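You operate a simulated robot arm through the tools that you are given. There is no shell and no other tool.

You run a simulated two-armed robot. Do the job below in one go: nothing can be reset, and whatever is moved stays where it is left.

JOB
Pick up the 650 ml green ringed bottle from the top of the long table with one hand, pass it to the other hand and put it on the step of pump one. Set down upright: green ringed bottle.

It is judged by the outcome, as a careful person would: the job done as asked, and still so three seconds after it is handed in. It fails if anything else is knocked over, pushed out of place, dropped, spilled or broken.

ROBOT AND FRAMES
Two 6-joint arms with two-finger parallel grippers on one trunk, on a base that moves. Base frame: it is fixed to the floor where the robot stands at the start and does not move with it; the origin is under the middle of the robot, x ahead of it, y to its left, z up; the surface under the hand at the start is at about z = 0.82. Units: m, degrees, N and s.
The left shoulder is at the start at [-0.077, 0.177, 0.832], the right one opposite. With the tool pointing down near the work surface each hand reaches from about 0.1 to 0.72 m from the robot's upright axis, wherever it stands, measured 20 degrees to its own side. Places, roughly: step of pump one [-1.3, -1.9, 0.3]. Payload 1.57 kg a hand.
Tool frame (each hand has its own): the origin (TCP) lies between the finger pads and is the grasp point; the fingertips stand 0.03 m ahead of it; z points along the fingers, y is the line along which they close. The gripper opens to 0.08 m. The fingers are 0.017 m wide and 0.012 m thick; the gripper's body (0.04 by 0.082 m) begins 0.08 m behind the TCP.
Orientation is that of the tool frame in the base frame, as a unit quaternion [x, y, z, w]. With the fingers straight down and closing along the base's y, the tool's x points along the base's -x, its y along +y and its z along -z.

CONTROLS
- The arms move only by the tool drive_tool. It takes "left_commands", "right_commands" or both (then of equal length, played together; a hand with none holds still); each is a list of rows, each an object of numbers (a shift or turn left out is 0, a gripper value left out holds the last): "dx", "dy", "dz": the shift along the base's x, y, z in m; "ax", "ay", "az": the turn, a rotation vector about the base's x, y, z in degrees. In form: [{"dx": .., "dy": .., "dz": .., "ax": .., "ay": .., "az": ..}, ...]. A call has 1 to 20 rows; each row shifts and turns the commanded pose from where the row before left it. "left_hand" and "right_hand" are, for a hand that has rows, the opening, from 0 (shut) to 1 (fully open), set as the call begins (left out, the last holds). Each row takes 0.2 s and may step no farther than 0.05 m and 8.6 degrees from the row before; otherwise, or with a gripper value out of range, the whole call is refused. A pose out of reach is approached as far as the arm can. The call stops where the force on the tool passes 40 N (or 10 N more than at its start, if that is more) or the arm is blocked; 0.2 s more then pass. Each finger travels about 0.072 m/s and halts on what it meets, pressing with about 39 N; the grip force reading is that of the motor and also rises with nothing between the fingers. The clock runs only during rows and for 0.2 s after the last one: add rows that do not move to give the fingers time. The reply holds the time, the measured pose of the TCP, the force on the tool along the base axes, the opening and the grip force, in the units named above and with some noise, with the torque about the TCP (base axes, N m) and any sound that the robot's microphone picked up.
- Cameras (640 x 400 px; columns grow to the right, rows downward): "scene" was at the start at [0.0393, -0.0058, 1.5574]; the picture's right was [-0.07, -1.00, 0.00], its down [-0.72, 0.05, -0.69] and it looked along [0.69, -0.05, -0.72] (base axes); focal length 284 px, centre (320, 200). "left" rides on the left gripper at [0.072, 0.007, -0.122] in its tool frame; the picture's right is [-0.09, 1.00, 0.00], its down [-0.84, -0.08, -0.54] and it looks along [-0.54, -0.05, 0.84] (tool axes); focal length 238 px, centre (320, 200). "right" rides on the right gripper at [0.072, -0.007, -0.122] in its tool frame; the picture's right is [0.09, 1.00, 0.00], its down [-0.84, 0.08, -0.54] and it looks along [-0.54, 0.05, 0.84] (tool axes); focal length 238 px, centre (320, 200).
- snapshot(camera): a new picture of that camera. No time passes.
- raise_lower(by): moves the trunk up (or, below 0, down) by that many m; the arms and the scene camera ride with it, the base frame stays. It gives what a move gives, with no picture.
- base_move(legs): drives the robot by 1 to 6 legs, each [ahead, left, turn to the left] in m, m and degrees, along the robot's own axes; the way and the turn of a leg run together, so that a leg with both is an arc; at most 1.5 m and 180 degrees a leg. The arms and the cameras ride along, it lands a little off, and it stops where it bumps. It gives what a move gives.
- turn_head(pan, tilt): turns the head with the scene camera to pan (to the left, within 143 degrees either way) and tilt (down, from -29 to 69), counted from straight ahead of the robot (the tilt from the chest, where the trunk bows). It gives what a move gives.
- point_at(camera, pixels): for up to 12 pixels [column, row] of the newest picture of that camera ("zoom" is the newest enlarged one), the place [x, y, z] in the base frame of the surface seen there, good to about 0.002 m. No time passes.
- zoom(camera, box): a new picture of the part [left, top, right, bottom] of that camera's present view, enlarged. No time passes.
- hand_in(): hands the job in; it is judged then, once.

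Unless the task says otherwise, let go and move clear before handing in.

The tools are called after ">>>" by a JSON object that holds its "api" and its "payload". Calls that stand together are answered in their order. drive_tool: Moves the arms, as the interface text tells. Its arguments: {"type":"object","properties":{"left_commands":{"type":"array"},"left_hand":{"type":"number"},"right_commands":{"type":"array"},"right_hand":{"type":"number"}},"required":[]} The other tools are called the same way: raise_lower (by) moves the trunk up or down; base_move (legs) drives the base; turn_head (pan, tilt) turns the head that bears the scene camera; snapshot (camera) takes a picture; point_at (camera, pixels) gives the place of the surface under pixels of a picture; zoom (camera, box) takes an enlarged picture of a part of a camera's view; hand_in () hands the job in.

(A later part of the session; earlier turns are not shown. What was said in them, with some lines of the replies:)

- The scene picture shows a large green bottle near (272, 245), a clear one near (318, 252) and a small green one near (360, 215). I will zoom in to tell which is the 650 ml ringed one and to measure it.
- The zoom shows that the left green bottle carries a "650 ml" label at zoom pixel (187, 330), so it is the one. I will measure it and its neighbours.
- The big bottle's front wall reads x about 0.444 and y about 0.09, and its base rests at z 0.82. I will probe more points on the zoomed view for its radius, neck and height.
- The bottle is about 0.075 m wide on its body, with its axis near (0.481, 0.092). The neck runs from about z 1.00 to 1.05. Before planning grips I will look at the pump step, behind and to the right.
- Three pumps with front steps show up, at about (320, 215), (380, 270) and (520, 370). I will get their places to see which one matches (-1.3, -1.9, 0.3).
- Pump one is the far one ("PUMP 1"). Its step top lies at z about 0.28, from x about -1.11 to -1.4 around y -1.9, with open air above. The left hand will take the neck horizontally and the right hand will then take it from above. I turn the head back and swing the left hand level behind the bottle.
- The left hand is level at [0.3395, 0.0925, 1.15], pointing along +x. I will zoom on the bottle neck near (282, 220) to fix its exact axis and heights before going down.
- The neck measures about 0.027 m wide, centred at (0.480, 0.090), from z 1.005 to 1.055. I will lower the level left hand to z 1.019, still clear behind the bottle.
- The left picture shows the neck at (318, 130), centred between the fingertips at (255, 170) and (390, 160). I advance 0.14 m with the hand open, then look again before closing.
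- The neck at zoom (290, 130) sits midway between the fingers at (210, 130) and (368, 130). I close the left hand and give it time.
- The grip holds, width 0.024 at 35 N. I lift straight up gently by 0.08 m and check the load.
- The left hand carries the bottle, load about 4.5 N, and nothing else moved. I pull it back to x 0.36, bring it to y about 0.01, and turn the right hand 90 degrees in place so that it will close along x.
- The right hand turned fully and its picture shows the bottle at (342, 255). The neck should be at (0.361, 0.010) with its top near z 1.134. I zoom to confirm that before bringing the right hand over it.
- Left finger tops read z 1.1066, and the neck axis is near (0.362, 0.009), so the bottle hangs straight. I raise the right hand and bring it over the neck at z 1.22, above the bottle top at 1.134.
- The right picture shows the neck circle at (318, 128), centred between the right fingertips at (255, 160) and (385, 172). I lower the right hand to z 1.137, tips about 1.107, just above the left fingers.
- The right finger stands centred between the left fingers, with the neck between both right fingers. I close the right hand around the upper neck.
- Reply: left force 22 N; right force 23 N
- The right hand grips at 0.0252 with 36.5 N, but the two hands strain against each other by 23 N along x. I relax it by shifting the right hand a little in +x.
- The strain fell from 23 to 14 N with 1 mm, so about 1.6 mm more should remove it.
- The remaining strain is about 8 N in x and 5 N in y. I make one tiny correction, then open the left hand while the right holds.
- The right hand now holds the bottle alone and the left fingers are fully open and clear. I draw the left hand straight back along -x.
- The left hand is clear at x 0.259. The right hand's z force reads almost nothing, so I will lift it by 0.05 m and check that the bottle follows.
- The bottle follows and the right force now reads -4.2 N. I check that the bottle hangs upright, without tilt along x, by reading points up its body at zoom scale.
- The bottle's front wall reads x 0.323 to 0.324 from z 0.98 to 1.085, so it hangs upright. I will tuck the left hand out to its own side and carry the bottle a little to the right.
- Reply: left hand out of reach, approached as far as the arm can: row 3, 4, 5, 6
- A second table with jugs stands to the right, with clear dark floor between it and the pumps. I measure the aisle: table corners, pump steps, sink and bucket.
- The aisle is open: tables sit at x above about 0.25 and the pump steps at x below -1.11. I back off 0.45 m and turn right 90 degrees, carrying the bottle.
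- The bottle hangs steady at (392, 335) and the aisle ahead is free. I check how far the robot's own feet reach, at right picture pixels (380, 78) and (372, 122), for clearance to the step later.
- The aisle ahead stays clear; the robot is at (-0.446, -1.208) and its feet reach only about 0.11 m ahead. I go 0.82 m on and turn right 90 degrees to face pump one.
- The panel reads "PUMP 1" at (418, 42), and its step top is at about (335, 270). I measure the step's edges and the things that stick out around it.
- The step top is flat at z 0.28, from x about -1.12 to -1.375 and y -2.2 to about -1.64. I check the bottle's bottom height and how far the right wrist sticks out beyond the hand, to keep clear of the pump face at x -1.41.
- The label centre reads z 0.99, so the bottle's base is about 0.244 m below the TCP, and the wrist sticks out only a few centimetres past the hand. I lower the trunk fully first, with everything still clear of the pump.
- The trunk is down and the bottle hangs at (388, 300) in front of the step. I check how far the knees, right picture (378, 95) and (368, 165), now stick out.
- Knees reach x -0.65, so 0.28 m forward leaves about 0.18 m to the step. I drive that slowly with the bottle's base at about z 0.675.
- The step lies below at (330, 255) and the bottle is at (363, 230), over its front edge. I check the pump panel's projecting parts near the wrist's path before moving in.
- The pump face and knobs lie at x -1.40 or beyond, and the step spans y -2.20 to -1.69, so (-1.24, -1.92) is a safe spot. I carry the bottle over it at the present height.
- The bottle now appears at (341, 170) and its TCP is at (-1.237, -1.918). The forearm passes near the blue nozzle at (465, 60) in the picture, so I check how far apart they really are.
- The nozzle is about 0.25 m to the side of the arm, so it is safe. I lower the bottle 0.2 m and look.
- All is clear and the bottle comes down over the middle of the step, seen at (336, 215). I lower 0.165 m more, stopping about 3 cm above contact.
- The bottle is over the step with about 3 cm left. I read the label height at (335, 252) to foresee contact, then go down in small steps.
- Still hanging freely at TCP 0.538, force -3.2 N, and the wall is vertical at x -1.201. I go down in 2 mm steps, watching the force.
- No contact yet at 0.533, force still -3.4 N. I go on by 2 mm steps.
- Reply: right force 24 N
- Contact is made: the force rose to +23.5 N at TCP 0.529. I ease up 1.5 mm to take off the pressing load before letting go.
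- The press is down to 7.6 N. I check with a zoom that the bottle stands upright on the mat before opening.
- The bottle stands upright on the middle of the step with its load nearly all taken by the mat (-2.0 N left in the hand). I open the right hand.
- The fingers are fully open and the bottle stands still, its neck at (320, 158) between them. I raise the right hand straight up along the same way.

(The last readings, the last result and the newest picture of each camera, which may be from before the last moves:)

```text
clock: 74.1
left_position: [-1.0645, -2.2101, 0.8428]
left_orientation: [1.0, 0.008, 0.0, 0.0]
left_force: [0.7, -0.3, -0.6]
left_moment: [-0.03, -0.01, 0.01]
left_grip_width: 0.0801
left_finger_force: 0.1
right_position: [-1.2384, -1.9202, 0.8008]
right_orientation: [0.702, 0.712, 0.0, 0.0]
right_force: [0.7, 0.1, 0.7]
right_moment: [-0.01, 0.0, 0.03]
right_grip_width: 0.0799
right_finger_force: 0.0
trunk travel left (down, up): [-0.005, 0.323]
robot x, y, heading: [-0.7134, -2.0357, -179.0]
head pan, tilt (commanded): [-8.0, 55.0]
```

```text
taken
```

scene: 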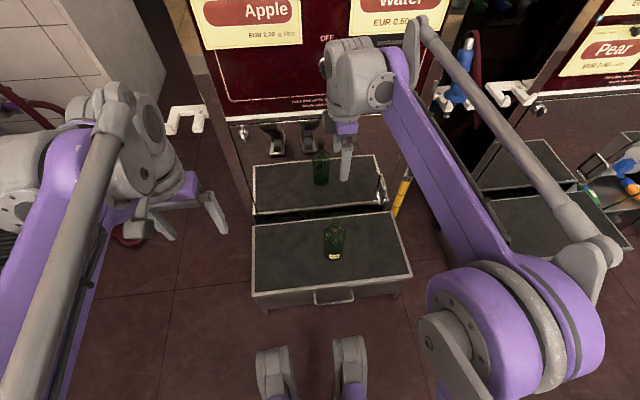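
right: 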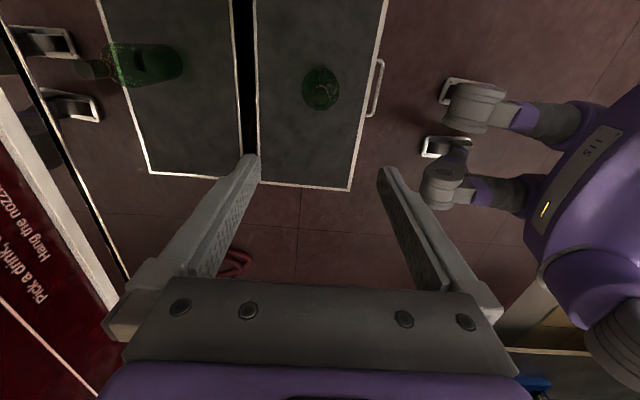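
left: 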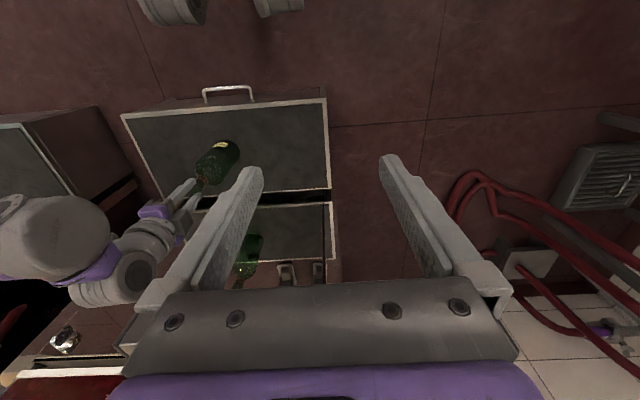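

The bottle stands alone on the step at (333, 242), and the hand is well above it. I draw the right hand back and reverse the base a little, then take a last look.

>>> {"api": "drive_tool", "payload": {"right_commands": [{"dx": 0.02, "dz": 0.02}, {"dx": 0.025, "dz": 0.02}, {"dx": 0.025, "dz": 0.02}, {"dx": 0.025, "dz": 0.02}, {"dx": 0.025, "dz": 0.02}, {"dx": 0.025, "dz": 0.015}, {"dx": 0.015}, {}]}}

>>> {"api": "base_move", "payload": {"legs": [[-0.2, 0, 0]]}}

>>> {"api": "turn_head", "payload": {"pan": 0, "tilt": 45}}

>>> {"api": "snapshot", "payload": {"camera": "scene"}}

>>> {"api": "zoom", "payload": {"camera": "scene", "box": [260, 160, 420, 310]}}

```text
clock: 75.9
left_position: [-1.0666, -2.2098, 0.843]
left_orientation: [1.0, 0.008, 0.0, 0.0]
left_force: [0.1, 0.1, 0.1]
left_moment: [-0.01, 0.01, -0.01]
left_grip_width: 0.08
left_finger_force: 0.1
right_position: [-1.0775, -1.9186, 0.9157]
right_orientation: [0.702, 0.712, 0.0, 0.0]
right_force: [-0.4, 0.0, -0.7]
right_moment: [-0.02, -0.03, 0.05]
right_grip_width: 0.0802
right_finger_force: 0.0
trunk travel left (down, up): [-0.005, 0.323]
robot x, y, heading: [-0.7135, -2.0311, -179.4]
head pan, tilt (commanded): [-8.0, 55.0]
```

```text
clock: 77.5
left_position: [-0.8646, -2.2079, 0.8423]
left_orientation: [1.0, 0.007, 0.0, 0.001]
left_force: [-0.8, 0.2, -0.1]
left_moment: [0.04, 0.01, -0.01]
left_grip_width: 0.0799
left_finger_force: 0.0
right_position: [-0.8757, -1.9159, 0.9152]
right_orientation: [0.702, 0.712, 0.0, -0.001]
right_force: [-0.6, 1.4, -0.3]
right_moment: [0.05, 0.03, -0.01]
right_grip_width: 0.0801
right_finger_force: 0.0
trunk travel left (down, up): [-0.005, 0.323]
robot x, y, heading: [-0.5151, -2.0279, -179.1]
head pan, tilt (commanded): [-8.0, 55.0]
```

```text
clock: 78.2
left_position: [-0.8652, -2.2072, 0.8415]
left_orientation: [1.0, 0.008, 0.0, 0.0]
left_force: [0.4, 0.0, -0.4]
left_moment: [0.04, -0.03, 0.0]
left_grip_width: 0.0801
left_finger_force: 0.1
right_position: [-0.877, -1.9162, 0.9128]
right_orientation: [0.702, 0.712, 0.0, -0.001]
right_force: [-0.2, -0.1, -1.0]
right_moment: [0.02, 0.0, -0.01]
right_grip_width: 0.0802
right_finger_force: 0.0
trunk travel left (down, up): [-0.005, 0.323]
robot x, y, heading: [-0.513, -2.0301, -179.0]
head pan, tilt (commanded): [0.0, 45.0]
```

```text
taken
```

scene: 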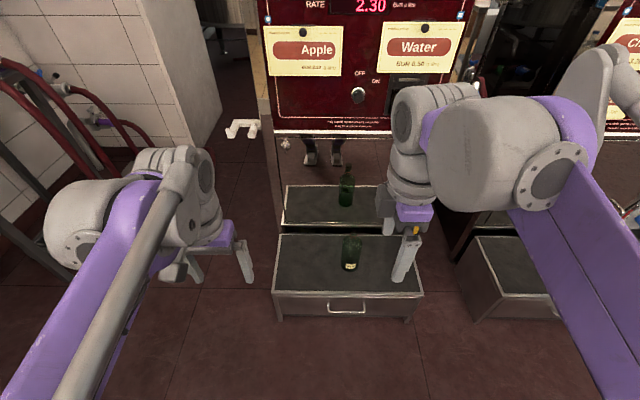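

```text
2.67 times, centred on (340, 235) of scene
```

zoom: 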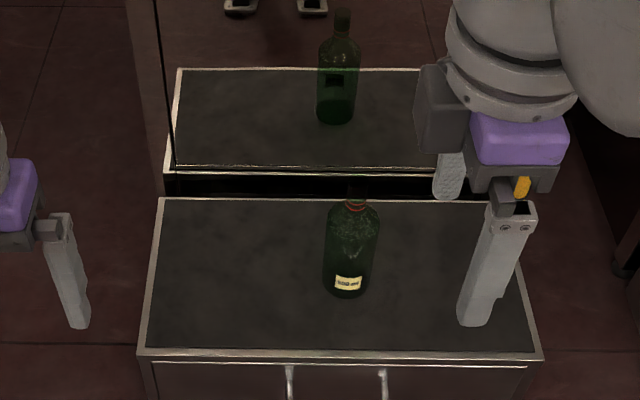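

The zoom shows the 650 ml bottle standing upright at (350, 250) on the step of pump one, both hands empty and clear, and nothing else disturbed. I hand the job in.

>>> {"api": "hand_in", "payload": {}}

```text
The job is handed in.
```

The 650 ml green ringed bottle is now standing upright near the middle of pump one's step, at about (-1.24, -1.92), and the job is handed in.

The left hand picked it up from the table by the neck. It passed the bottle to the right hand in mid-air, and the right hand set it down.

Both hands are open and clear, and the robot has backed off from the pump. Nothing else was knocked or moved in any picture I took. I did not take another look at the long table after driving away from it.
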